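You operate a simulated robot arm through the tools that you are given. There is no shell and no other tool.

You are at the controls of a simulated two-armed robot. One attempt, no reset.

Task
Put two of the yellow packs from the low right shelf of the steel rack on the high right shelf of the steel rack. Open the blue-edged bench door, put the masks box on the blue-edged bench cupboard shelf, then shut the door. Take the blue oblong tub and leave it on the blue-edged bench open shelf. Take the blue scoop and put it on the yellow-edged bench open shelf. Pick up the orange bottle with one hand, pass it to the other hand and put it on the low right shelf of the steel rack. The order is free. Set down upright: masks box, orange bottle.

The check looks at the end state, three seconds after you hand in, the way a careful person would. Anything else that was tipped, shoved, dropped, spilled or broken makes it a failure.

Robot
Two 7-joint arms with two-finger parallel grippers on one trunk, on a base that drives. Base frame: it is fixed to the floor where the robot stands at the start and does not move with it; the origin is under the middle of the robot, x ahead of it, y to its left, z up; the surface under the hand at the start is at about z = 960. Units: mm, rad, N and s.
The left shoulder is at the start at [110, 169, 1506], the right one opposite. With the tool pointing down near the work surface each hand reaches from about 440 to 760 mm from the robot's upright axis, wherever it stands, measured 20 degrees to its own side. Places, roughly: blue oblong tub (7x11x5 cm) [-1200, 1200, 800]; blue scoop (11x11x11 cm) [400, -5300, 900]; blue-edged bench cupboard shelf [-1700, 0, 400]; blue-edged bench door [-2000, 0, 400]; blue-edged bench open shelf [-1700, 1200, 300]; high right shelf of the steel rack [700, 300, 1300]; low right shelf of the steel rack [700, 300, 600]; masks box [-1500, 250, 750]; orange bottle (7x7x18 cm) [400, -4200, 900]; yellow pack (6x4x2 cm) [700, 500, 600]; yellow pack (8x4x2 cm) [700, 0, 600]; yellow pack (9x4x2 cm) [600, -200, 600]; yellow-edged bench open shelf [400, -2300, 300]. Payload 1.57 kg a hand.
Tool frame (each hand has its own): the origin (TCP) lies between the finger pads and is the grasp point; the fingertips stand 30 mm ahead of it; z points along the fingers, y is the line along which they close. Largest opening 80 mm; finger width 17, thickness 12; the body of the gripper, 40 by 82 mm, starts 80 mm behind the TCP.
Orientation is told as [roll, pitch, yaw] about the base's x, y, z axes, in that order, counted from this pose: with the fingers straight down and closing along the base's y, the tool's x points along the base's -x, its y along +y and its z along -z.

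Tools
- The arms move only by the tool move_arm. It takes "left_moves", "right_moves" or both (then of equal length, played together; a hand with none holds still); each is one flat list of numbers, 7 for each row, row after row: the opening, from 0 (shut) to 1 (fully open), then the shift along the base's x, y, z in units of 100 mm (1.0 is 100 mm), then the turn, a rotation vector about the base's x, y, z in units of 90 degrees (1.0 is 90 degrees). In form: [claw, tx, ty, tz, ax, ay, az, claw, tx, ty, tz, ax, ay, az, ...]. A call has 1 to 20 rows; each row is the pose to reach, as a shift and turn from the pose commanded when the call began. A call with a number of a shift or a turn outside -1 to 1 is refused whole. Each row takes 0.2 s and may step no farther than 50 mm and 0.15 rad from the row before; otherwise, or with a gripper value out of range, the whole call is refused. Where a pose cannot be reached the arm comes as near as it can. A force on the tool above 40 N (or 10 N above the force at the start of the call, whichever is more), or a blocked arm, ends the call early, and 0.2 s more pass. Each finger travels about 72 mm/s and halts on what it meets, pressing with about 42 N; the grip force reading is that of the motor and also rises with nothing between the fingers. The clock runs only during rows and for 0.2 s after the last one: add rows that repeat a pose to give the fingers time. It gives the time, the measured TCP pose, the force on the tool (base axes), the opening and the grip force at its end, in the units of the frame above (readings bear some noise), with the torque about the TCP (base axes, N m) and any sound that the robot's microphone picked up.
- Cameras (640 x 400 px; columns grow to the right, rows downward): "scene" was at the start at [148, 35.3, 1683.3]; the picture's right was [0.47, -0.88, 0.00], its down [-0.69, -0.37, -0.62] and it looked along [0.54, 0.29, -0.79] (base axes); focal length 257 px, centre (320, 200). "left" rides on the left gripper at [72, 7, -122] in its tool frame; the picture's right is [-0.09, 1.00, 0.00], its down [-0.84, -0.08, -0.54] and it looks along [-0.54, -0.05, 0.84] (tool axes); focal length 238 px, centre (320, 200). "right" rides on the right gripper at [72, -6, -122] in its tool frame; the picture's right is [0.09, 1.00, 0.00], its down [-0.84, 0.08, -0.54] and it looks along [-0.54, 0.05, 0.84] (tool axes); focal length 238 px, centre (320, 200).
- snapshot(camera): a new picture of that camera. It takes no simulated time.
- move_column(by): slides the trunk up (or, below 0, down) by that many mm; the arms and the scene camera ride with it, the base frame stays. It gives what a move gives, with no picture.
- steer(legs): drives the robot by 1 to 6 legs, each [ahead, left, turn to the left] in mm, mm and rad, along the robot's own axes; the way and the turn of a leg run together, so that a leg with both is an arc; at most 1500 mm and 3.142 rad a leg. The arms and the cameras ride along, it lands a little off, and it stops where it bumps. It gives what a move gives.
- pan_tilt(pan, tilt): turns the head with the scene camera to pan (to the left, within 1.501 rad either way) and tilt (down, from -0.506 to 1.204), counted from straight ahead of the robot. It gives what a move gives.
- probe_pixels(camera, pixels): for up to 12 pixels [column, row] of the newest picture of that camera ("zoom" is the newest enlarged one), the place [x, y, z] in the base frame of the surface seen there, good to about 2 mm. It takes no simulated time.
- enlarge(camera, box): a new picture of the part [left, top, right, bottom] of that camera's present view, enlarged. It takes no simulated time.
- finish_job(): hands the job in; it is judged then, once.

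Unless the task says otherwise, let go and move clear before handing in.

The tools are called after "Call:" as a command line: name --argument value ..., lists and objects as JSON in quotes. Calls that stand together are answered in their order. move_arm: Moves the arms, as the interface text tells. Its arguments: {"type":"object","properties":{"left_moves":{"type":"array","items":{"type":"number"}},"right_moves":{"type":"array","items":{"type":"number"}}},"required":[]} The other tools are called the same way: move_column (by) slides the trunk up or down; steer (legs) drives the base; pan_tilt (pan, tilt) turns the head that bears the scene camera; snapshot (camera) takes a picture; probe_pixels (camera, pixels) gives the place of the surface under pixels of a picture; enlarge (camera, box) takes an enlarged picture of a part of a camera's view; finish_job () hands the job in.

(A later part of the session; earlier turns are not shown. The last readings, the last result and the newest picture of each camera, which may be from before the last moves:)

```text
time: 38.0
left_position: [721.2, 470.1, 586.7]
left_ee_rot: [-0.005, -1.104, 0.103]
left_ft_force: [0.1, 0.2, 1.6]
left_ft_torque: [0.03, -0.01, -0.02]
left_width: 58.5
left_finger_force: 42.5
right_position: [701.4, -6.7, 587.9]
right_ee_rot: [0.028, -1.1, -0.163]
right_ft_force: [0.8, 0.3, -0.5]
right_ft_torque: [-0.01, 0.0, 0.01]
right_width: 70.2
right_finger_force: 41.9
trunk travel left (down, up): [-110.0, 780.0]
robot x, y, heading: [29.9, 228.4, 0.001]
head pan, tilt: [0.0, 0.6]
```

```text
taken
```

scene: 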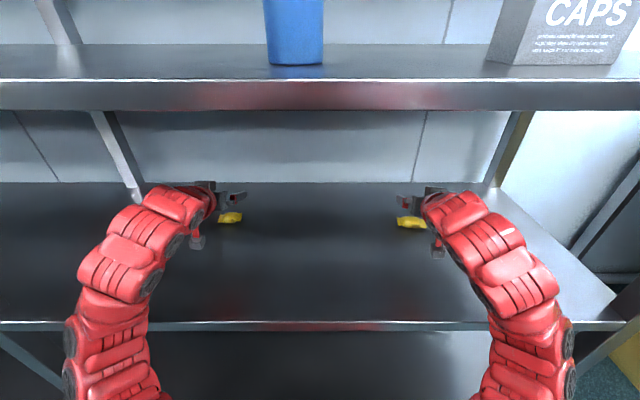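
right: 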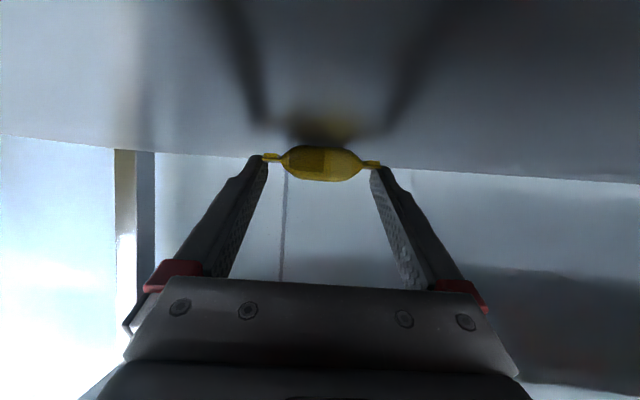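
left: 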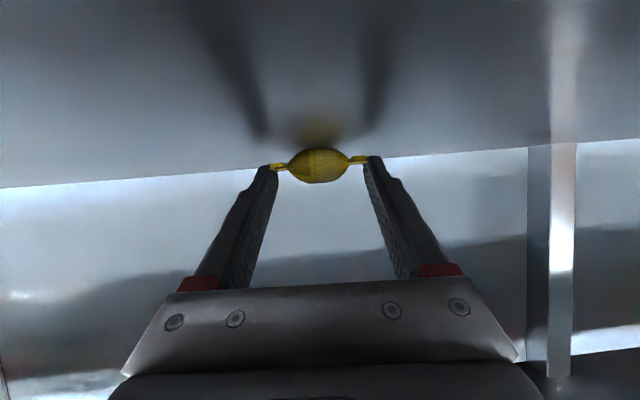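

Both packs are gripped (58.5 and 70.2 mm). Lift with the trunk and check.

Call:
move_column --by 65

Call:
snapshot --camera "left"

Call:
snapshot --camera "right"

```text
time: 39.0
left_position: [725.0, 469.9, 649.9]
left_ee_rot: [-0.003, -1.1, 0.102]
left_ft_force: [0.2, 0.4, 0.4]
left_ft_torque: [0.01, 0.01, 0.02]
left_width: 58.4
left_finger_force: 42.5
right_position: [704.2, -6.6, 650.1]
right_ee_rot: [0.025, -1.097, -0.161]
right_ft_force: [-0.2, 0.0, -0.5]
right_ft_torque: [0.0, 0.0, 0.04]
right_width: 70.2
right_finger_force: 41.6
trunk travel left (down, up): [-175.0, 715.0]
robot x, y, heading: [25.2, 233.2, -0.0]
head pan, tilt: [0.0, 0.6]
```

```text
taken
```

left: 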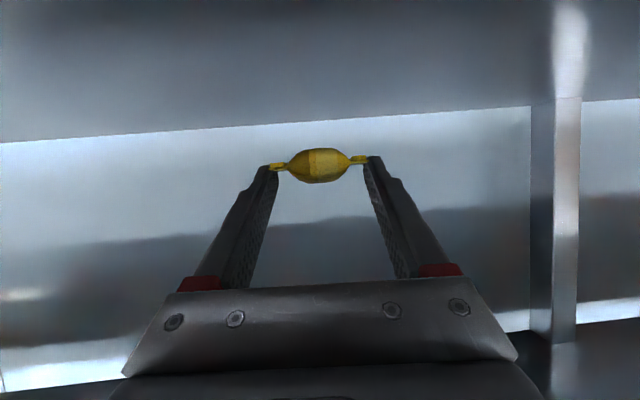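

```text
taken
```

right: 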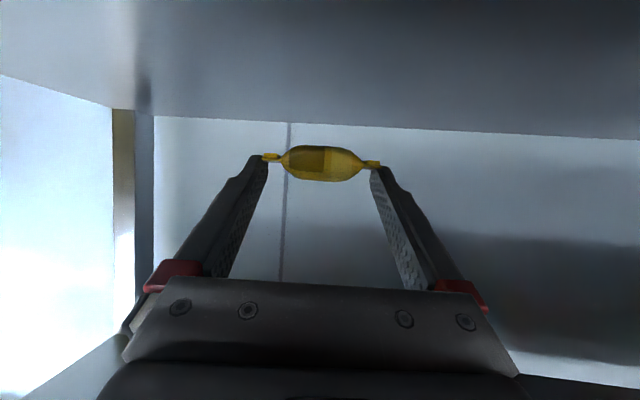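

Both packs are lifted. I'll back out, raise the hands, bring the right hand inwards (to clear the jar on the high shelf) and raise the trunk.

Call:
steer --legs '[[-430, 0, 0]]'

Call:
move_arm --left_moves '[0, 0, 0, 0.3, 0, 0, 0, 0, 0, 0, 0.6, 0, 0, 0, 0, 0, 0, 0.9, 0, 0, 0]' --right_moves '[0, 0, 0.25, 0.3, 0, 0, 0, 0, 0, 0.5, 0.6, 0, 0, 0, 0, 0, 0.75, 0.9, 0, 0, 0]'

Call:
move_arm --right_moves '[0, 0, 0.25, 0, 0, 0, 0, 0, 0, 0.5, 0, 0, 0, 0, 0, 0, 0.8, 0, 0, 0, 0]'

Call:
move_column --by 350

Call:
move_column --by 310

Call:
snapshot --camera "scene"

```text
time: 41.7
left_position: [298.0, 464.8, 649.3]
left_ee_rot: [-0.001, -1.1, 0.09]
left_ft_force: [-0.7, 0.2, -0.6]
left_ft_torque: [-0.03, 0.0, -0.02]
left_width: 58.4
left_finger_force: 41.6
right_position: [273.3, -11.1, 649.8]
right_ee_rot: [0.024, -1.095, -0.171]
right_ft_force: [0.2, 0.3, -0.5]
right_ft_torque: [0.02, 0.01, -0.03]
right_width: 70.3
right_finger_force: 41.8
trunk travel left (down, up): [-175.0, 715.0]
robot x, y, heading: [-403.0, 233.2, -0.009]
head pan, tilt: [0.0, 0.6]
```

```text
time: 42.5
left_position: [297.4, 466.1, 739.8]
left_ee_rot: [-0.001, -1.1, 0.09]
left_ft_force: [-0.8, -0.6, 0.0]
left_ft_torque: [0.02, -0.03, -0.04]
left_width: 58.5
left_finger_force: 42.4
right_position: [275.1, 63.6, 743.6]
right_ee_rot: [0.026, -1.098, -0.172]
right_ft_force: [-0.3, -0.6, -0.8]
right_ft_torque: [0.0, -0.01, 0.0]
right_width: 70.4
right_finger_force: 41.9
trunk travel left (down, up): [-175.0, 715.0]
robot x, y, heading: [-397.8, 234.3, -0.014]
head pan, tilt: [0.0, 0.6]
```

```text
time: 43.3
left_position: [297.8, 465.3, 738.4]
left_ee_rot: [-0.002, -1.098, 0.092]
left_ft_force: [0.5, -0.9, -0.6]
left_ft_torque: [0.01, 0.01, 0.0]
left_width: 58.5
left_finger_force: 41.9
right_position: [273.1, 142.5, 740.7]
right_ee_rot: [0.026, -1.099, -0.17]
right_ft_force: [-0.5, -0.7, -0.4]
right_ft_torque: [0.01, -0.02, -0.04]
right_width: 70.2
right_finger_force: 41.8
trunk travel left (down, up): [-175.0, 715.0]
robot x, y, heading: [-400.5, 234.3, -0.014]
head pan, tilt: [0.0, 0.6]
```

```text
time: 46.7
left_position: [297.9, 466.2, 1089.9]
left_ee_rot: [-0.003, -1.098, 0.091]
left_ft_force: [0.1, 0.3, 0.7]
left_ft_torque: [0.0, 0.02, 0.04]
left_width: 58.4
left_finger_force: 42.6
right_position: [273.8, 143.5, 1090.1]
right_ee_rot: [0.026, -1.098, -0.17]
right_ft_force: [-0.2, -0.4, -0.3]
right_ft_torque: [-0.02, 0.03, 0.0]
right_width: 70.3
right_finger_force: 42.3
trunk travel left (down, up): [-525.0, 365.0]
robot x, y, heading: [-400.3, 231.5, -0.013]
head pan, tilt: [0.0, 0.6]
```

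```text
time: 49.8
left_position: [297.5, 465.6, 1398.0]
left_ee_rot: [-0.001, -1.099, 0.093]
left_ft_force: [-0.1, -0.6, -0.4]
left_ft_torque: [0.0, -0.01, -0.01]
left_width: 58.5
left_finger_force: 41.9
right_position: [274.2, 142.5, 1400.0]
right_ee_rot: [0.026, -1.098, -0.17]
right_ft_force: [-0.2, 0.1, -0.5]
right_ft_torque: [-0.01, -0.03, -0.01]
right_width: 70.6
right_finger_force: 42.2
trunk travel left (down, up): [-835.0, 55.0]
robot x, y, heading: [-397.8, 234.6, -0.01]
head pan, tilt: [0.0, 0.6]
```

```text
taken
```

scene: 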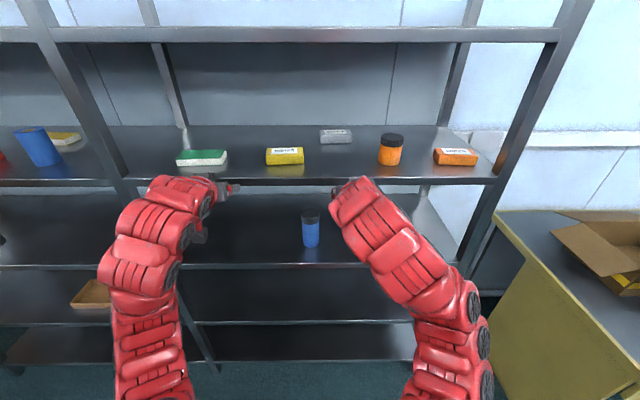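

Hands are at z≈1400 with the shelf at 1337. I'll probe the neighbours and arm tops before driving in.

Call:
probe_pixels --camera "scene" --pixels '[[268, 153], [302, 150], [226, 158], [180, 160], [382, 150], [335, 138], [180, 180], [170, 205], [360, 182], [300, 43], [250, 180], [380, 215]]'

Call:
snapshot --camera "right"

Call:
snapshot --camera "left"

```text
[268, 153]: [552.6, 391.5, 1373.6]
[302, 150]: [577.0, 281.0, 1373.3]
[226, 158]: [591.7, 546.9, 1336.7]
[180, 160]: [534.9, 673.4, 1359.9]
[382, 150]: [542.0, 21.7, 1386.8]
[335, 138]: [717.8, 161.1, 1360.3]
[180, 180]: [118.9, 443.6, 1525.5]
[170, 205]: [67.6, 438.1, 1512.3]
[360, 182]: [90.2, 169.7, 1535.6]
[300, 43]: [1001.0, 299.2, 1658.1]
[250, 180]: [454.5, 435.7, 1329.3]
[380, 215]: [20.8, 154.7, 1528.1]
```

```text
taken
```

right: 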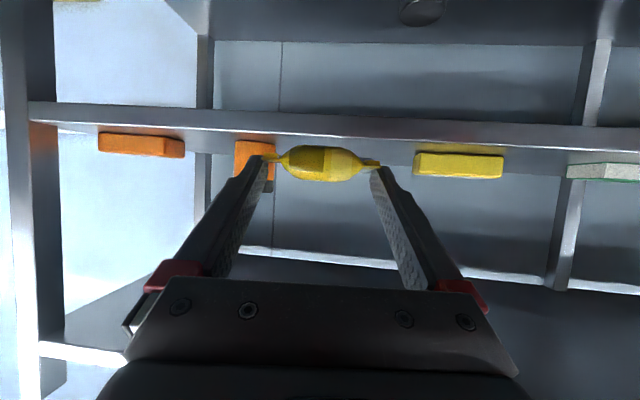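

```text
taken
```

left: 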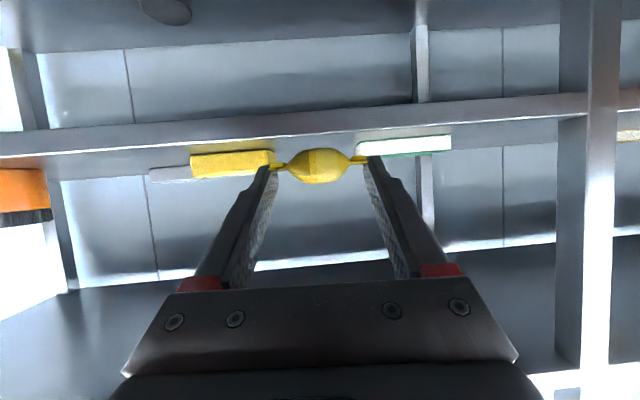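

The left slot is y 398–550 and the right slot 25–278; both are clear. I'll nudge left +8 mm, raise the trunk a little and drive in.

Call:
move_arm --left_moves '[0, 0, 0.08, 0, 0, 0, 0, 0, 0, 0.08, 0, 0, 0, 0]'

Call:
move_column --by 15

Call:
steer --legs '[[260, 0, 0.01]]'

Call:
snapshot --camera "scene"

Call:
snapshot --camera "left"

```text
time: 50.4
left_position: [296.9, 473.5, 1398.6]
left_ee_rot: [-0.002, -1.099, 0.09]
left_ft_force: [0.3, -0.8, -0.2]
left_ft_torque: [-0.04, 0.01, -0.02]
left_width: 58.4
left_finger_force: 42.0
right_position: [274.5, 142.3, 1400.6]
right_ee_rot: [0.028, -1.099, -0.17]
right_ft_force: [0.6, 0.1, 0.3]
right_ft_torque: [0.0, 0.03, 0.02]
right_width: 70.4
right_finger_force: 42.5
trunk travel left (down, up): [-835.0, 55.0]
robot x, y, heading: [-400.6, 233.0, -0.007]
head pan, tilt: [0.0, 0.6]
```

```text
time: 51.0
left_position: [298.8, 474.9, 1413.3]
left_ee_rot: [-0.001, -1.099, 0.092]
left_ft_force: [-0.7, -0.5, 0.0]
left_ft_torque: [0.02, 0.0, -0.01]
left_width: 58.2
left_finger_force: 41.9
right_position: [273.7, 143.1, 1415.8]
right_ee_rot: [0.025, -1.098, -0.17]
right_ft_force: [-0.5, 0.1, -0.8]
right_ft_torque: [0.03, 0.02, -0.02]
right_width: 70.4
right_finger_force: 41.8
trunk travel left (down, up): [-850.0, 40.0]
robot x, y, heading: [-400.1, 234.2, -0.017]
head pan, tilt: [0.0, 0.6]
```

```text
time: 52.9
left_position: [555.1, 478.0, 1414.2]
left_ee_rot: [-0.001, -1.099, 0.098]
left_ft_force: [0.1, 0.6, -0.1]
left_ft_torque: [0.01, 0.02, 0.0]
left_width: 58.4
left_finger_force: 42.0
right_position: [533.9, 147.1, 1417.0]
right_ee_rot: [0.027, -1.098, -0.162]
right_ft_force: [-0.1, 0.0, 0.4]
right_ft_torque: [0.01, -0.02, 0.0]
right_width: 70.1
right_finger_force: 41.6
trunk travel left (down, up): [-850.0, 40.0]
robot x, y, heading: [-139.2, 232.0, -0.001]
head pan, tilt: [0.0, 0.6]
```

```text
taken
```

scene: 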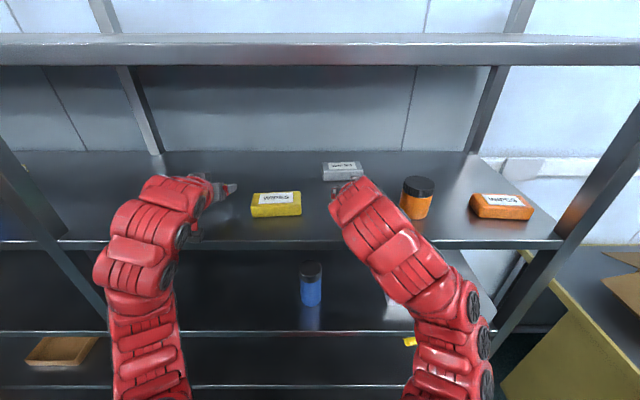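

```text
taken
```

left: 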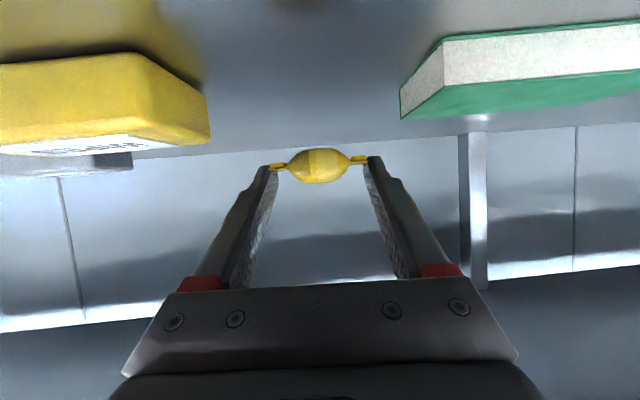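

Both are over their slots. Lower the hands to pickup height plus ~2 mm above the shelf (z≈1366) and check.

Call:
move_arm --left_moves '[0, 0, 0, -0.2, 0, 0, 0, 0, 0, 0, -0.35, 0, 0, 0, 0, 0, 0, -0.43, 0, 0, 0, 0, 0, 0, -0.48, 0, 0, 0, 0, 0, 0, -0.48, 0, 0, 0]' --right_moves '[0, 0, 0, -0.2, 0, 0, 0, 0, 0, 0, -0.35, 0, 0, 0, 0, 0, 0, -0.45, 0, 0, 0, 0, 0, 0, -0.5, 0, 0, 0, 0, 0, 0, -0.5, 0, 0, 0]'

Call:
snapshot --camera "left"

Call:
snapshot --camera "right"

```text
time: 54.1
left_position: [555.6, 478.9, 1365.2]
left_ee_rot: [-0.002, -1.101, 0.1]
left_ft_force: [0.2, 0.6, 4.1]
left_ft_torque: [0.03, -0.11, 0.03]
left_width: 58.4
left_finger_force: 42.4
right_position: [534.5, 147.1, 1367.8]
right_ee_rot: [0.031, -1.102, -0.163]
right_ft_force: [2.8, 0.7, 13.4]
right_ft_torque: [0.0, -0.27, 0.03]
right_width: 70.2
right_finger_force: 42.0
trunk travel left (down, up): [-850.0, 40.0]
robot x, y, heading: [-135.7, 229.7, -0.002]
head pan, tilt: [0.0, 0.6]
```

```text
taken
```

left: 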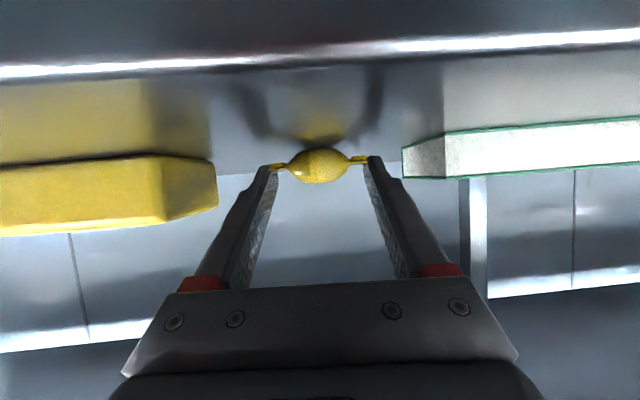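

```text
taken
```

right: 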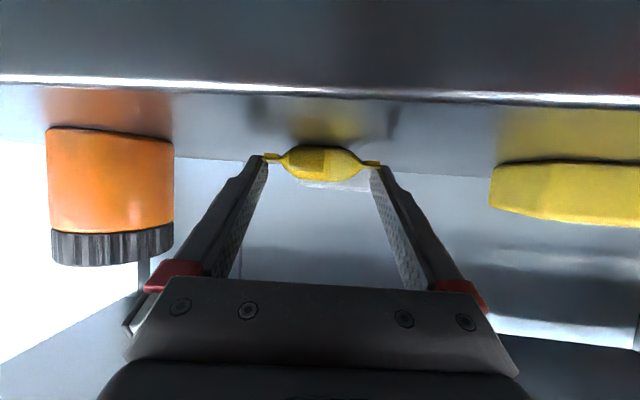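

Both packs touch the shelf (4 N, 13 N). Before opening I'll check the sponge's gap next to the left finger.

Call:
probe_pixels --camera "left" --pixels '[[404, 165], [420, 160], [445, 165], [448, 140], [212, 180], [165, 190], [392, 178], [285, 167], [360, 160]]'

```text
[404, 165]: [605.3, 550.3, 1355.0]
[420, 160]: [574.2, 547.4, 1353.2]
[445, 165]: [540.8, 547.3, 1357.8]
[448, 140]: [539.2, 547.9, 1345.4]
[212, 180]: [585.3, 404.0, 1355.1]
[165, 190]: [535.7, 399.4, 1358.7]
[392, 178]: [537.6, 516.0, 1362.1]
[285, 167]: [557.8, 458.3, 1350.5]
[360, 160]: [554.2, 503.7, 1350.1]
```

The sponge edge is at y=547 and the opened finger would reach about 531, so it is safe. Open both and rise.

Call:
move_arm --left_moves '[1, 0, 0, 0, 0, 0, 0, 1, 0, 0, 0, 0, 0, 0, 1, 0, 0, 0.1, 0, 0, 0, 1, 0, 0, 0.3, 0, 0, 0, 1, 0, 0, 0.5, 0, 0, 0]' --right_moves '[1, 0, 0, 0, 0, 0, 0, 1, 0, 0, 0, 0, 0, 0, 1, 0, 0, 0.1, 0, 0, 0, 1, 0, 0, 0.3, 0, 0, 0, 1, 0, 0, 0.5, 0, 0, 0]'

Call:
snapshot --camera "left"

Call:
snapshot --camera "right"

```text
time: 55.3
left_position: [554.9, 480.1, 1415.8]
left_ee_rot: [-0.002, -1.1, 0.102]
left_ft_force: [0.3, -0.6, 0.1]
left_ft_torque: [0.0, 0.04, -0.03]
left_width: 80.0
left_finger_force: 0.1
right_position: [534.5, 147.9, 1416.4]
right_ee_rot: [0.025, -1.1, -0.162]
right_ft_force: [-0.1, -0.4, 0.5]
right_ft_torque: [0.05, 0.01, -0.02]
right_width: 80.0
right_finger_force: 0.1
trunk travel left (down, up): [-850.0, 40.0]
robot x, y, heading: [-141.3, 231.1, -0.002]
head pan, tilt: [0.0, 0.6]
```

```text
taken
```

left: 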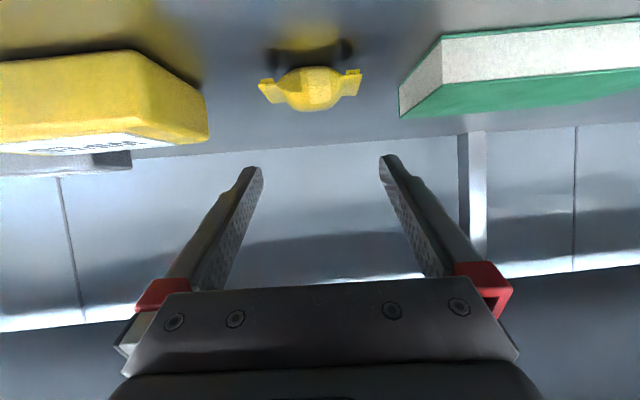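

```text
taken
```

right: 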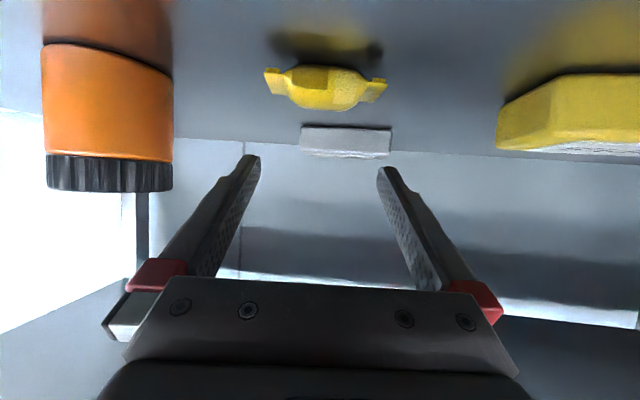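

Both packs rest on the high shelf. Back out and turn left to survey the blue-edged bench behind.

Call:
steer --legs '[[-250, 0, 0], [0, 0, 1.57]]'

Call:
pan_tilt --pan 1.2 --tilt 0.5

Call:
snapshot --camera "scene"

Call:
pan_tilt --pan 0.3 --tilt 0.4

Call:
snapshot --camera "scene"

```text
time: 60.9
left_position: [-646.6, 924.0, 1415.5]
left_ee_rot: [-0.002, -1.099, 1.684]
left_ft_force: [0.0, -0.2, 0.7]
left_ft_torque: [0.02, 0.0, 0.0]
left_width: 79.8
left_finger_force: 0.1
right_position: [-313.6, 905.9, 1415.2]
right_ee_rot: [0.027, -1.097, 1.421]
right_ft_force: [1.0, 1.0, -0.6]
right_ft_torque: [-0.01, 0.01, -0.02]
right_width: 79.9
right_finger_force: 0.0
trunk travel left (down, up): [-850.0, 40.0]
robot x, y, heading: [-388.2, 229.9, 1.58]
head pan, tilt: [0.0, 0.6]
```

```text
time: 62.3
left_position: [-645.8, 924.0, 1415.1]
left_ee_rot: [-0.001, -1.102, 1.683]
left_ft_force: [0.2, -0.8, 0.6]
left_ft_torque: [0.02, -0.03, -0.01]
left_width: 79.9
left_finger_force: 0.1
right_position: [-313.7, 906.2, 1416.3]
right_ee_rot: [0.029, -1.098, 1.42]
right_ft_force: [0.7, 0.1, 0.2]
right_ft_torque: [0.02, 0.0, -0.01]
right_width: 80.0
right_finger_force: 0.1
trunk travel left (down, up): [-850.0, 40.0]
robot x, y, heading: [-394.2, 234.9, 1.575]
head pan, tilt: [1.201, 0.499]
```

```text
taken
```

scene: 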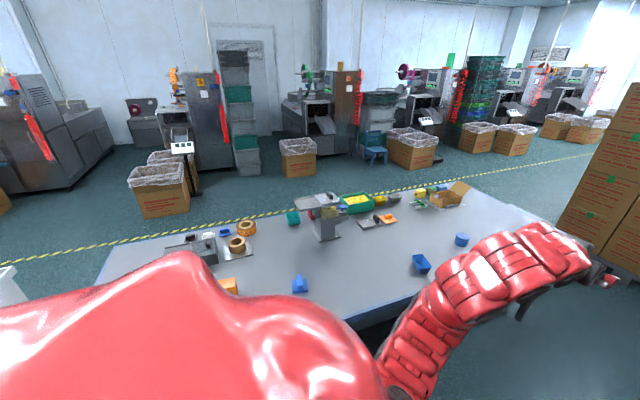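

```text
time: 63.5
left_position: [-646.2, 924.3, 1415.0]
left_ee_rot: [-0.002, -1.099, 1.682]
left_ft_force: [0.1, -0.5, 0.7]
left_ft_torque: [-0.01, 0.03, 0.0]
left_width: 79.6
left_finger_force: 0.1
right_position: [-315.5, 906.5, 1416.1]
right_ee_rot: [0.027, -1.099, 1.421]
right_ft_force: [0.3, 0.8, -0.3]
right_ft_torque: [-0.01, -0.01, -0.01]
right_width: 80.0
right_finger_force: 0.0
trunk travel left (down, up): [-850.0, 40.0]
robot x, y, heading: [-392.9, 233.4, 1.58]
head pan, tilt: [0.3, 0.4]
```

```text
taken
```

scene: 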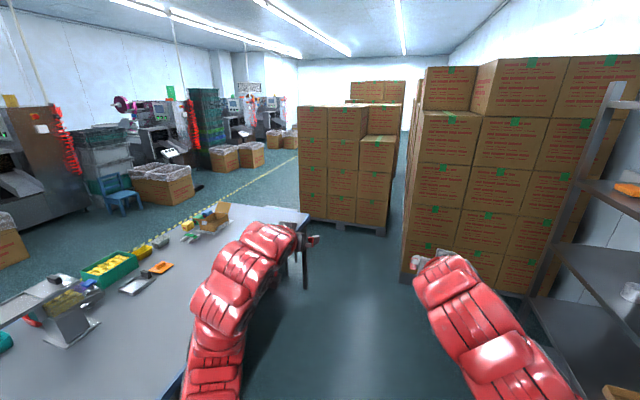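

The blue-edged bench is on the left of this heading. I'll re-aim and probe its outline and the tub.

Call:
pan_tilt --pan 1.2 --tilt 0.6

Call:
snapshot --camera "scene"

Call:
enlarge --camera "scene" --box '[100, 110, 420, 310]'

Call:
pan_tilt --pan 1.5 --tilt 0.6

Call:
snapshot --camera "scene"

```text
time: 64.7
left_position: [-646.1, 923.3, 1415.8]
left_ee_rot: [-0.003, -1.1, 1.683]
left_ft_force: [-0.4, 0.2, 0.0]
left_ft_torque: [-0.01, 0.01, 0.01]
left_width: 80.0
left_finger_force: 0.0
right_position: [-313.8, 906.2, 1415.5]
right_ee_rot: [0.026, -1.098, 1.421]
right_ft_force: [-0.7, 0.8, 0.9]
right_ft_torque: [0.0, -0.01, -0.01]
right_width: 80.1
right_finger_force: 0.0
trunk travel left (down, up): [-850.0, 40.0]
robot x, y, heading: [-392.3, 231.0, 1.581]
head pan, tilt: [1.201, 0.6]
```

```text
taken
```

scene: 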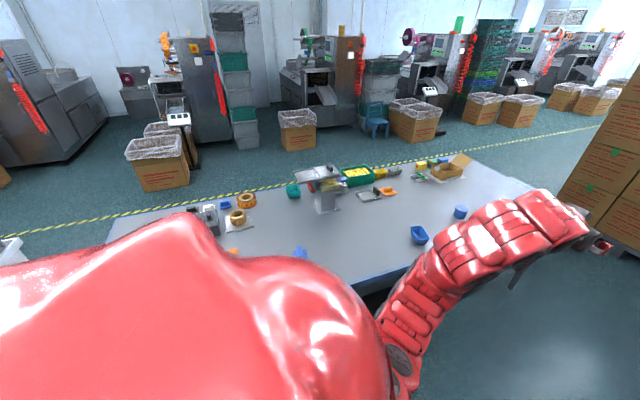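

```text
2.00 times, centred on (260, 210) of scene
```

zoom: 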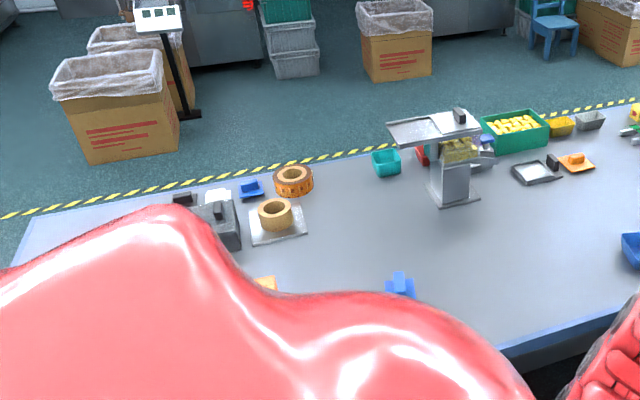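

```text
time: 65.5
left_position: [-646.1, 923.2, 1414.4]
left_ee_rot: [0.0, -1.099, 1.682]
left_ft_force: [-0.3, -0.6, 0.5]
left_ft_torque: [0.0, 0.01, 0.01]
left_width: 79.9
left_finger_force: 0.0
right_position: [-313.6, 906.7, 1416.0]
right_ee_rot: [0.027, -1.098, 1.42]
right_ft_force: [0.2, -0.5, -0.4]
right_ft_torque: [-0.01, 0.0, -0.03]
right_width: 79.9
right_finger_force: 0.0
trunk travel left (down, up): [-850.0, 40.0]
robot x, y, heading: [-390.4, 228.7, 1.58]
head pan, tilt: [1.499, 0.6]
```

```text
taken
```

scene: 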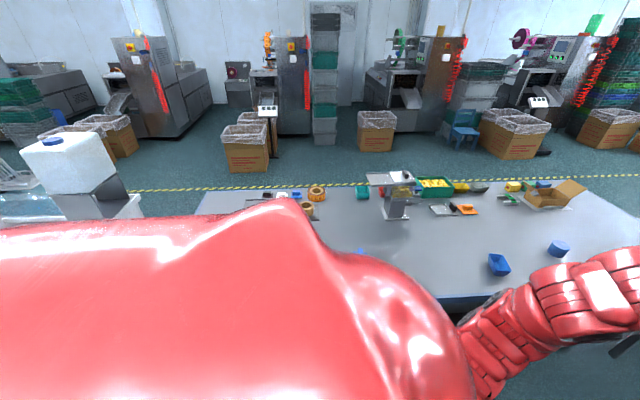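

My own body blocks the view; I'll turn to face the bench fully (arms stay high).

Call:
steer --legs '[[0, 0, 1.57]]'

Call:
pan_tilt --pan 0 --tilt 0.6

Call:
snapshot --camera "scene"

Call:
pan_tilt --pan -0.7 --tilt 0.6

Call:
snapshot --camera "scene"

Call:
probe_pixels --camera "scene" --pixels '[[320, 200], [320, 300], [200, 200], [400, 250]]'

```text
time: 69.7
left_position: [-1089.0, -6.8, 1414.5]
left_ee_rot: [-0.002, -1.099, -3.057]
left_ft_force: [0.3, 0.2, 0.7]
left_ft_torque: [0.0, -0.02, 0.02]
left_width: 79.9
left_finger_force: 0.1
right_position: [-1064.3, 324.2, 1416.1]
right_ee_rot: [0.028, -1.098, 2.965]
right_ft_force: [-0.2, 0.1, 0.1]
right_ft_torque: [-0.01, -0.01, 0.0]
right_width: 80.0
right_finger_force: 0.1
trunk travel left (down, up): [-850.0, 40.0]
robot x, y, heading: [-388.9, 230.7, 3.125]
head pan, tilt: [1.499, 0.6]
```

```text
time: 71.3
left_position: [-1088.9, -6.5, 1414.8]
left_ee_rot: [-0.003, -1.1, -3.056]
left_ft_force: [-0.8, 0.0, -0.1]
left_ft_torque: [0.0, 0.0, -0.01]
left_width: 79.9
left_finger_force: 0.1
right_position: [-1062.9, 324.5, 1416.3]
right_ee_rot: [0.028, -1.097, 2.965]
right_ft_force: [0.8, 0.2, 0.4]
right_ft_torque: [-0.03, 0.0, 0.01]
right_width: 79.7
right_finger_force: 0.0
trunk travel left (down, up): [-850.0, 40.0]
robot x, y, heading: [-390.2, 227.2, 3.127]
head pan, tilt: [0.0, 0.6]
```

```text
taken
```

scene: 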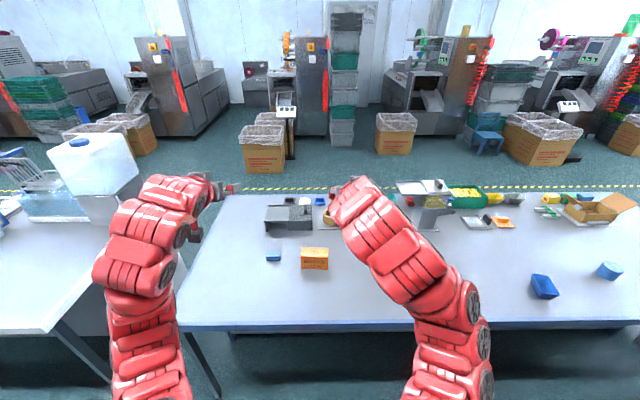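

```text
time: 72.4
left_position: [-1088.6, -6.5, 1413.9]
left_ee_rot: [-0.001, -1.098, -3.057]
left_ft_force: [-0.1, 0.8, -0.2]
left_ft_torque: [0.02, -0.01, 0.02]
left_width: 79.8
left_finger_force: 0.0
right_position: [-1063.8, 323.8, 1416.4]
right_ee_rot: [0.026, -1.097, 2.967]
right_ft_force: [0.4, -1.6, 0.4]
right_ft_torque: [0.0, 0.0, 0.02]
right_width: 80.0
right_finger_force: 0.0
trunk travel left (down, up): [-850.0, 40.0]
robot x, y, heading: [-390.2, 231.7, 3.123]
head pan, tilt: [-0.7, 0.6]
```

```text
taken
```

scene: 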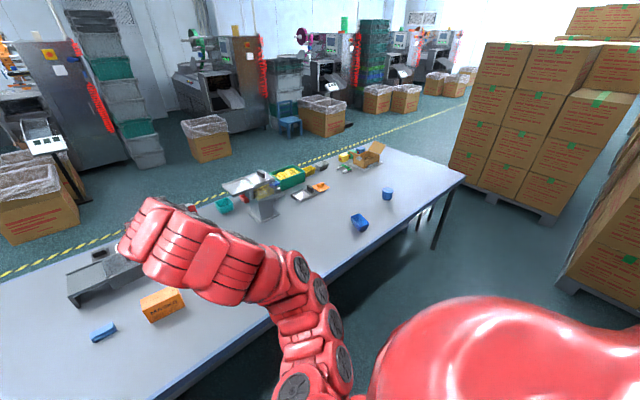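

```text
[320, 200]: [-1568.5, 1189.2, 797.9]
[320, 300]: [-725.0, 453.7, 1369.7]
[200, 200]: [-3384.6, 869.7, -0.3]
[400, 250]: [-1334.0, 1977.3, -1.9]
```

The bench carries an orange box at (162,303) (perhaps the masks box) and a blue tub at (360,222). I'll probe and zoom.

Call:
probe_pixels --camera "scene" --pixels '[[162, 303], [360, 222], [387, 193], [103, 333], [462, 178], [390, 150], [250, 330], [350, 265], [100, 250], [320, 188], [260, 190], [224, 205]]'

Call:
enlarge --camera "scene" --box '[60, 240, 220, 340]'

Call:
enlarge --camera "scene" --box '[200, 130, 420, 268]'

```text
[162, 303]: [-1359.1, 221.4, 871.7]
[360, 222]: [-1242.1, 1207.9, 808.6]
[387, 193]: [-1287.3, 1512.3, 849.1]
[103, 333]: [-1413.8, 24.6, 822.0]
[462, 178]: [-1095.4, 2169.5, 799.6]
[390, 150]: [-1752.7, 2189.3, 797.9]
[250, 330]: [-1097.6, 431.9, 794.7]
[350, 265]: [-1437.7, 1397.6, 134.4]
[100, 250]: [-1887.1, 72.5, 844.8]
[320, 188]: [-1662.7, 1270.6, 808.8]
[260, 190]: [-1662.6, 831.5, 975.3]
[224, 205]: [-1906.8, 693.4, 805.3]
```

```text
4.00 times, centred on (140, 290) of scene
```

zoom: 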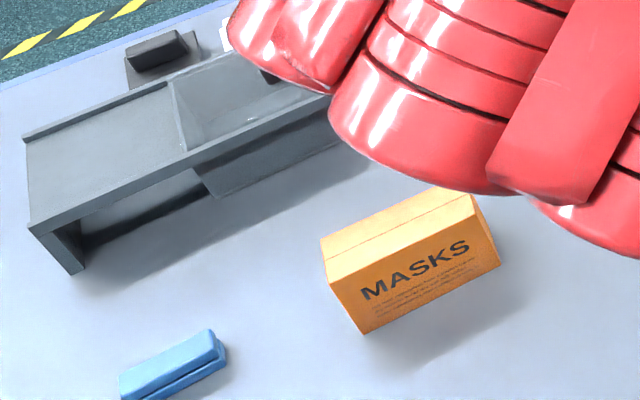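

```text
2.90 times, centred on (310, 199) of scene
```

zoom: 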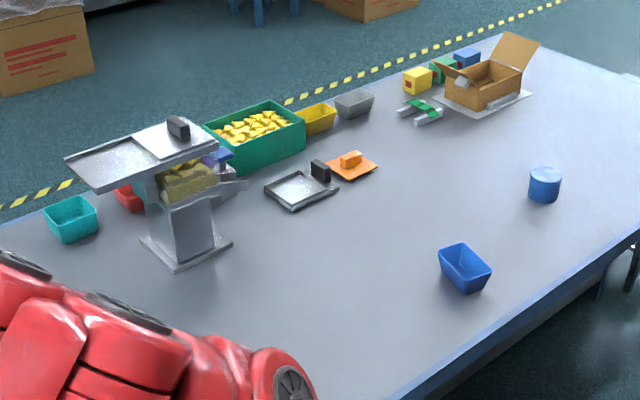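

The masks box stands at about (-1360,221) and the blue tub at (-1242,1208), bench top z≈798, near edge x≈-1097. I'll back off and lower to look under the bench for door and shelf.

Call:
steer --legs '[[-200, 0, 0]]'

Call:
move_column --by -400

Call:
move_column --by -250

Call:
pan_tilt --pan 0 --tilt 0.3

Call:
snapshot --camera "scene"

Call:
pan_tilt --pan -0.7 --tilt 0.3

Call:
snapshot --camera "scene"

```text
time: 74.0
left_position: [-891.9, -9.8, 1414.2]
left_ee_rot: [-0.002, -1.098, -3.055]
left_ft_force: [0.5, 0.3, -0.8]
left_ft_torque: [0.01, 0.03, 0.0]
left_width: 79.8
left_finger_force: 0.1
right_position: [-866.9, 320.3, 1414.3]
right_ee_rot: [0.025, -1.097, 2.967]
right_ft_force: [-0.3, 0.4, 0.3]
right_ft_torque: [-0.01, 0.0, -0.02]
right_width: 79.8
right_finger_force: 0.0
trunk travel left (down, up): [-850.0, 40.0]
robot x, y, heading: [-193.7, 227.9, 3.122]
head pan, tilt: [-0.7, 0.6]
```

```text
time: 77.8
left_position: [-890.7, -10.1, 1014.9]
left_ee_rot: [0.0, -1.101, -3.057]
left_ft_force: [0.1, 0.6, 0.2]
left_ft_torque: [0.0, 0.04, 0.04]
left_width: 80.1
left_finger_force: 0.0
right_position: [-864.7, 321.6, 1016.5]
right_ee_rot: [0.028, -1.099, 2.965]
right_ft_force: [0.0, 0.3, 0.1]
right_ft_torque: [0.0, 0.0, 0.02]
right_width: 79.8
right_finger_force: 0.1
trunk travel left (down, up): [-450.0, 440.0]
robot x, y, heading: [-195.2, 231.4, 3.121]
head pan, tilt: [-0.7, 0.6]
```

```text
time: 80.4
left_position: [-890.2, -9.4, 764.6]
left_ee_rot: [-0.004, -1.101, -3.053]
left_ft_force: [-0.3, 0.8, 1.0]
left_ft_torque: [0.0, -0.02, 0.01]
left_width: 79.8
left_finger_force: 0.0
right_position: [-864.3, 320.8, 765.5]
right_ee_rot: [0.028, -1.097, 2.965]
right_ft_force: [0.3, 0.8, 0.6]
right_ft_torque: [0.0, 0.0, 0.0]
right_width: 80.3
right_finger_force: 0.0
trunk travel left (down, up): [-200.0, 690.0]
robot x, y, heading: [-191.5, 229.2, 3.125]
head pan, tilt: [-0.7, 0.6]
```

```text
time: 81.4
left_position: [-890.1, -9.6, 765.5]
left_ee_rot: [-0.001, -1.098, -3.057]
left_ft_force: [-0.7, -0.3, -0.1]
left_ft_torque: [-0.02, 0.0, -0.02]
left_width: 79.9
left_finger_force: 0.1
right_position: [-865.0, 322.7, 765.4]
right_ee_rot: [0.028, -1.099, 2.965]
right_ft_force: [-0.5, -0.2, 1.3]
right_ft_torque: [0.0, 0.0, 0.0]
right_width: 79.7
right_finger_force: 0.0
trunk travel left (down, up): [-200.0, 690.0]
robot x, y, heading: [-193.3, 232.6, 3.133]
head pan, tilt: [0.0, 0.3]
```

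```text
taken
```

scene: 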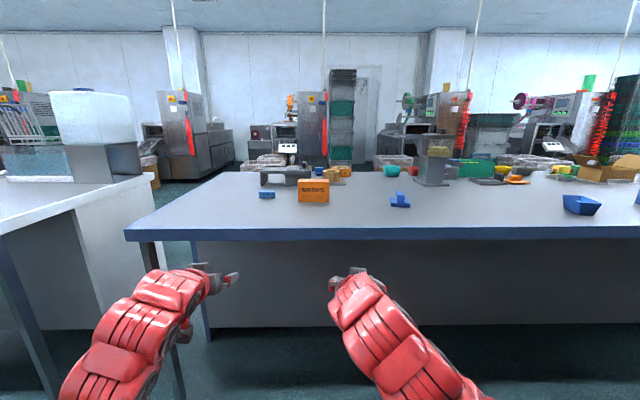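

```text
time: 82.5
left_position: [-890.5, -9.6, 765.4]
left_ee_rot: [-0.002, -1.099, -3.056]
left_ft_force: [-0.5, -0.3, -0.8]
left_ft_torque: [0.03, -0.04, -0.04]
left_width: 80.4
left_finger_force: 0.0
right_position: [-864.8, 322.4, 766.6]
right_ee_rot: [0.028, -1.098, 2.965]
right_ft_force: [-0.6, -0.3, 0.2]
right_ft_torque: [0.0, 0.0, 0.01]
right_width: 79.9
right_finger_force: 0.0
trunk travel left (down, up): [-200.0, 690.0]
robot x, y, heading: [-190.7, 230.9, 3.125]
head pan, tilt: [-0.7, 0.3]
```

```text
taken
```

scene: 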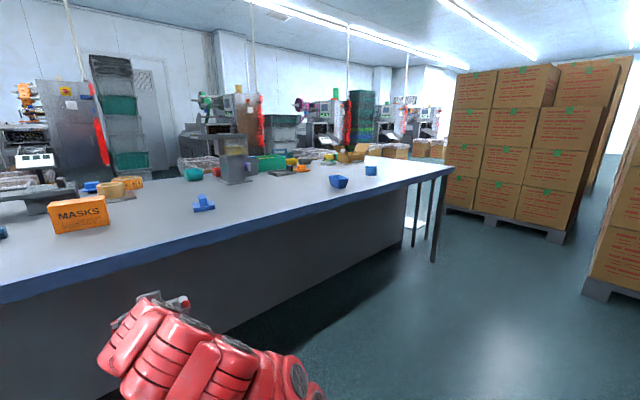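

The near side of the bench is a closed panel; cupboard and open shelf face the far side (x≈-2000). I'll measure the box and tub, the end gaps, and neighbouring clearances.

Call:
enlarge --camera "scene" --box '[30, 170, 130, 232]'

Call:
probe_pixels --camera "zoom" --pixels '[[115, 230], [135, 390], [500, 200], [510, 355], [240, 205], [440, 185], [300, 300], [120, 225], [490, 182]]'

Call:
probe_pixels --camera "scene" --pixels '[[447, 168], [433, 262], [480, 208], [445, 205], [405, 200], [230, 330], [400, 250], [585, 290], [340, 182], [203, 205]]'

Call:
enlarge --camera "scene" --box '[300, 150, 400, 212]'

```text
6.40 times, centred on (80, 201) of scene
```

zoom: 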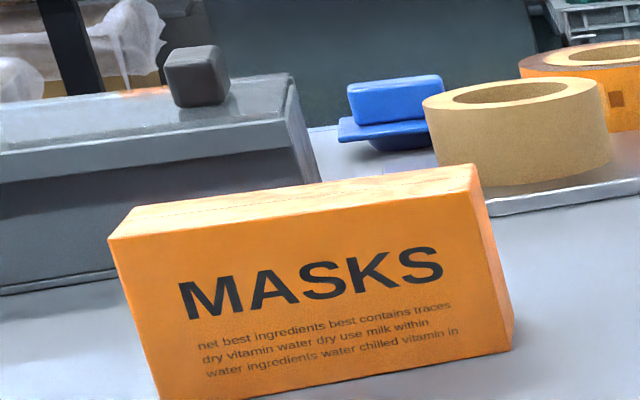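

```text
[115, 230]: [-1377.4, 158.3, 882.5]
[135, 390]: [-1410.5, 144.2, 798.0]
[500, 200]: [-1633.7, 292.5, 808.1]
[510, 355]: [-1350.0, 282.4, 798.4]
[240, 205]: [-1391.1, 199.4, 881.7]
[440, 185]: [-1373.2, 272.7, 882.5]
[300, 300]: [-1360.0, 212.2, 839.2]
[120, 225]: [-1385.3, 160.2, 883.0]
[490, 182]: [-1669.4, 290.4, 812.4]
```

```text
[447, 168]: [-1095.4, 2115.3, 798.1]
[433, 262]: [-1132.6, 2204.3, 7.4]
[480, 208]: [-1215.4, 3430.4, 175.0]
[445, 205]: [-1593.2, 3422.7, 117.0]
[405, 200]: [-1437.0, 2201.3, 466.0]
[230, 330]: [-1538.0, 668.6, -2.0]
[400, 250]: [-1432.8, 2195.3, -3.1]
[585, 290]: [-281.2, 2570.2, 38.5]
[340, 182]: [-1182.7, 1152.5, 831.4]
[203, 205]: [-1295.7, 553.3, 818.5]
```

```text
6.40 times, centred on (350, 181) of scene
```

zoom: 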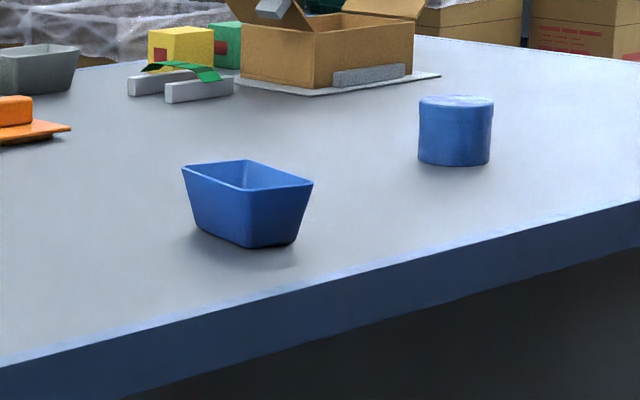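

The box is about 127 wide × 85 high with a thin depth, yawed ~12°; it should be held from its +y end along its long axis. I'll probe the tub's rim and box depth now.

Call:
probe_pixels --camera "zoom" --pixels '[[185, 168], [248, 162], [310, 184], [243, 190], [200, 228], [292, 240], [245, 245], [245, 215], [455, 100], [310, 190], [215, 200]]'

Call:
enlarge --camera "scene" --box '[30, 170, 130, 232]'

Call:
probe_pixels --camera "zoom" --pixels '[[112, 238], [140, 212], [200, 225], [200, 203], [300, 205], [300, 190], [400, 190], [400, 177], [465, 175], [465, 168], [485, 250], [505, 330]]'

```text
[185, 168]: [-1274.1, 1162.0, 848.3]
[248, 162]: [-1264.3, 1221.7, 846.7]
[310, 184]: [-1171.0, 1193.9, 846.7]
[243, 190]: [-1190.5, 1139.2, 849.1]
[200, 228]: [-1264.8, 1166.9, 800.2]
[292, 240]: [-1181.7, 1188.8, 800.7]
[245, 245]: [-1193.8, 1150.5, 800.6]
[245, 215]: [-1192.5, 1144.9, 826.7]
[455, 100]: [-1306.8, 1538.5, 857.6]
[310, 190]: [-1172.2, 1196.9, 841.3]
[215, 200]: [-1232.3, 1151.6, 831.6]
```

```text
6.40 times, centred on (80, 201) of scene
```

zoom: 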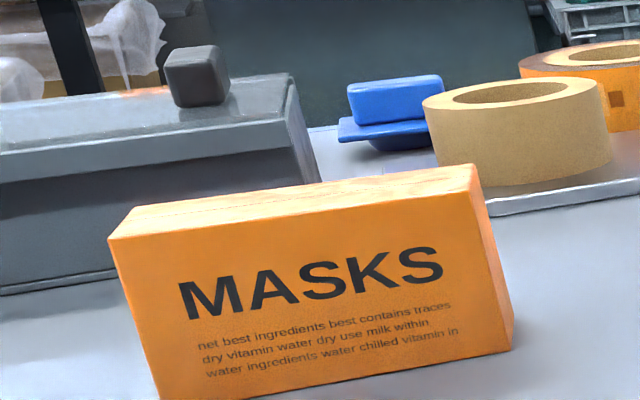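

```text
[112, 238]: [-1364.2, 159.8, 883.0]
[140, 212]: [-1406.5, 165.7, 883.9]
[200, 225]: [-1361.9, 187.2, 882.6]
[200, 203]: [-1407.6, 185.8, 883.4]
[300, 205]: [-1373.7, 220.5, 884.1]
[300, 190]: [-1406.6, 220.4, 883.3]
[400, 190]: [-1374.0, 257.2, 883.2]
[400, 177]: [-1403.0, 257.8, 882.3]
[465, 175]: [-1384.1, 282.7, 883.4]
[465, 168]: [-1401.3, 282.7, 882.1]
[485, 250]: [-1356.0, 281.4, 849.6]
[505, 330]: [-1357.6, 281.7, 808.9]
```

The box is 125 (y) × 50 (x) × 85 mm, axis-aligned at (-1384,220); the tub is centred (-1225,1179), long axis at about -16°, rim z≈848. I'll first take the tub with the left hand: raise trunk, raise right hand, drive to a standoff.

Call:
move_column --by 170

Call:
move_arm --right_moves '[1, 0, 0, 0.3, 0, 0, 0, 1, 0, 0, 0.6, 0, 0, 0, 1, 0, 0, 0.95, 0, 0, 0]'

Call:
steer --legs '[[150, -870, 0], [0, 0, -0.345]]'

Call:
pan_tilt --pan 0 --tilt 0.6

Call:
snapshot --camera "scene"

Call:
snapshot --camera "left"

```text
time: 84.4
left_position: [-889.7, -10.6, 935.4]
left_ee_rot: [-0.003, -1.101, -3.056]
left_ft_force: [-0.8, 0.1, -0.7]
left_ft_torque: [0.02, 0.01, 0.01]
left_width: 80.0
left_finger_force: 0.1
right_position: [-864.8, 321.2, 935.6]
right_ee_rot: [0.027, -1.099, 2.966]
right_ft_force: [-0.4, 0.7, 0.0]
right_ft_torque: [-0.02, -0.02, 0.02]
right_width: 80.4
right_finger_force: 0.0
trunk travel left (down, up): [-370.0, 520.0]
robot x, y, heading: [-192.7, 228.1, 3.126]
head pan, tilt: [-0.7, 0.3]
```

```text
time: 85.2
left_position: [-889.2, -12.1, 935.3]
left_ee_rot: [-0.005, -1.1, -3.051]
left_ft_force: [-0.3, -0.4, 1.0]
left_ft_torque: [0.04, 0.02, -0.03]
left_width: 80.1
left_finger_force: 0.1
right_position: [-883.9, 313.9, 1036.6]
right_ee_rot: [0.022, -1.1, 2.973]
right_ft_force: [0.8, -0.2, -1.0]
right_ft_torque: [-0.02, 0.01, -0.01]
right_width: 79.9
right_finger_force: 0.0
right hand out of reach, approached as far as the arm can: row 1, 2, 3
trunk travel left (down, up): [-370.0, 520.0]
robot x, y, heading: [-191.6, 228.1, 3.124]
head pan, tilt: [-0.7, 0.3]
```

```text
time: 91.0
left_position: [-1070.1, 1106.4, 934.3]
left_ee_rot: [0.002, -1.1, 2.886]
left_ft_force: [-0.4, -0.2, 0.3]
left_ft_torque: [-0.03, 0.0, 0.0]
left_width: 79.9
left_finger_force: 0.0
right_position: [-957.0, 1411.8, 1034.2]
right_ee_rot: [0.028, -1.098, 2.624]
right_ft_force: [0.2, -0.3, 0.3]
right_ft_torque: [0.01, -0.02, -0.01]
right_width: 79.9
right_finger_force: 0.1
trunk travel left (down, up): [-370.0, 520.0]
robot x, y, heading: [-329.5, 1093.8, 2.788]
head pan, tilt: [-0.7, 0.3]
```

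```text
time: 92.0
left_position: [-1070.3, 1105.6, 935.0]
left_ee_rot: [-0.001, -1.099, 2.886]
left_ft_force: [0.4, -0.2, -0.6]
left_ft_torque: [0.0, 0.02, -0.01]
left_width: 80.1
left_finger_force: 0.2
right_position: [-954.7, 1411.6, 1034.6]
right_ee_rot: [0.027, -1.099, 2.624]
right_ft_force: [-0.2, 0.0, 0.9]
right_ft_torque: [0.01, 0.0, 0.0]
right_width: 79.8
right_finger_force: 0.0
trunk travel left (down, up): [-370.0, 520.0]
robot x, y, heading: [-331.8, 1094.1, 2.786]
head pan, tilt: [0.0, 0.6]
```

```text
taken
```

scene: 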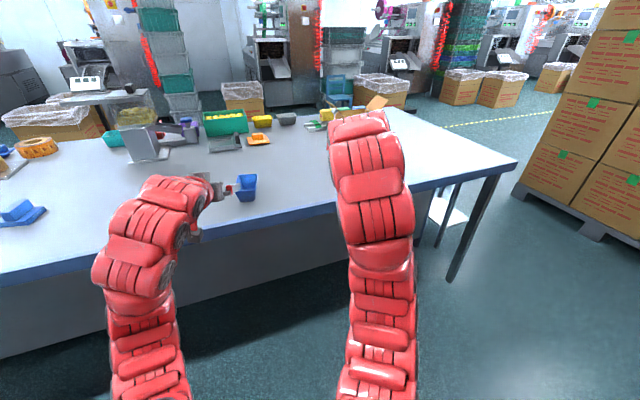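

```text
taken
```

left: 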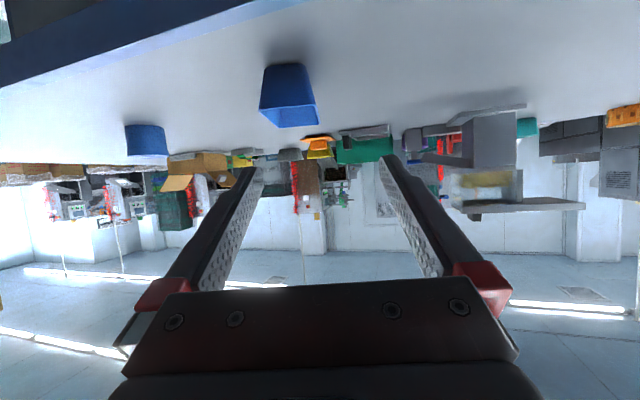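

The tub shows at (288,100) in the left camera. I'll probe its rim corners from here for precise centring.

Call:
enlarge --camera "left" --box '[240, 50, 340, 140]'

Call:
probe_pixels --camera "left" --pixels '[[261, 106], [276, 127], [318, 122], [307, 105], [268, 66], [302, 64], [262, 95], [315, 100]]'

Call:
enlarge --camera "scene" --box '[200, 160, 280, 210]'

```text
4.44 times, centred on (290, 95) of left
```

zoom: 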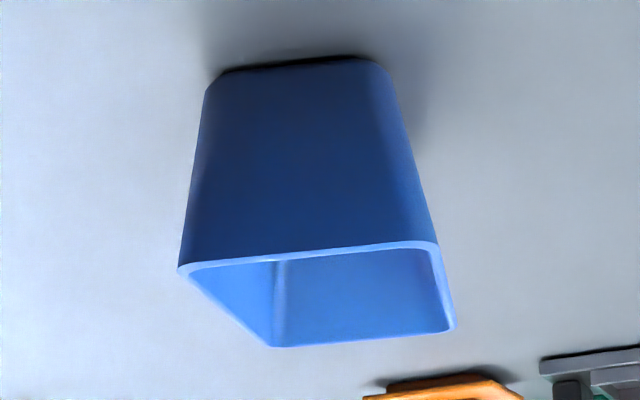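

```text
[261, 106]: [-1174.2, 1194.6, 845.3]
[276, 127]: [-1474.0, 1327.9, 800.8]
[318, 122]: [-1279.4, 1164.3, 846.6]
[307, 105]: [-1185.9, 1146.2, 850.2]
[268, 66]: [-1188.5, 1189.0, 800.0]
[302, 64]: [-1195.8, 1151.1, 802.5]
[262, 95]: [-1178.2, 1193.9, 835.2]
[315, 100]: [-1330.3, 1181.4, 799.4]
```

```text
8.00 times, centred on (240, 185) of scene
```

zoom: 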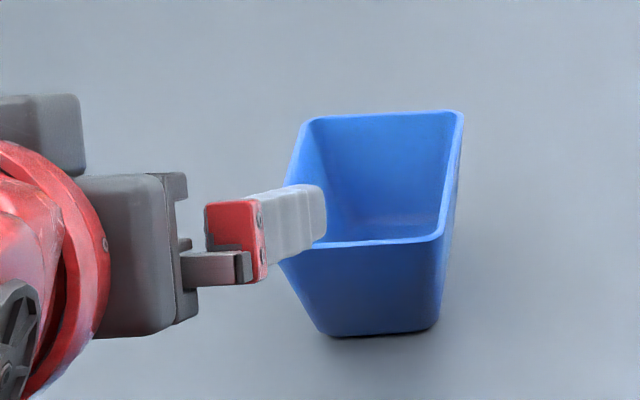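

The tub centre is about (-1225,1180) with long axis ≈166°, matching the tool yaw. Drive forward over it at this height.

Call:
steer --legs '[[171, -16, 0]]'

Call:
snapshot --camera "left"

```text
time: 93.5
left_position: [-1223.5, 1179.9, 932.8]
left_ee_rot: [-0.003, -1.098, 2.886]
left_ft_force: [-1.0, 0.7, -0.2]
left_ft_torque: [-0.02, 0.02, -0.01]
left_width: 80.0
left_finger_force: 0.0
right_position: [-1109.7, 1486.3, 1034.0]
right_ee_rot: [0.026, -1.098, 2.625]
right_ft_force: [0.3, 0.3, 0.1]
right_ft_torque: [-0.01, -0.01, 0.0]
right_width: 80.0
right_finger_force: 0.0
trunk travel left (down, up): [-370.0, 520.0]
robot x, y, heading: [-484.0, 1171.0, 2.786]
head pan, tilt: [0.0, 0.6]
```

```text
taken
```

left: 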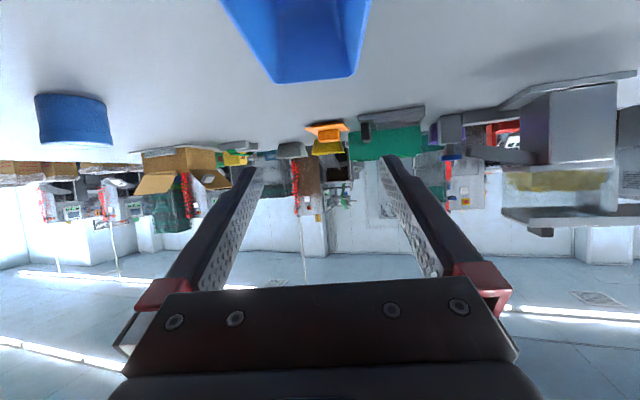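

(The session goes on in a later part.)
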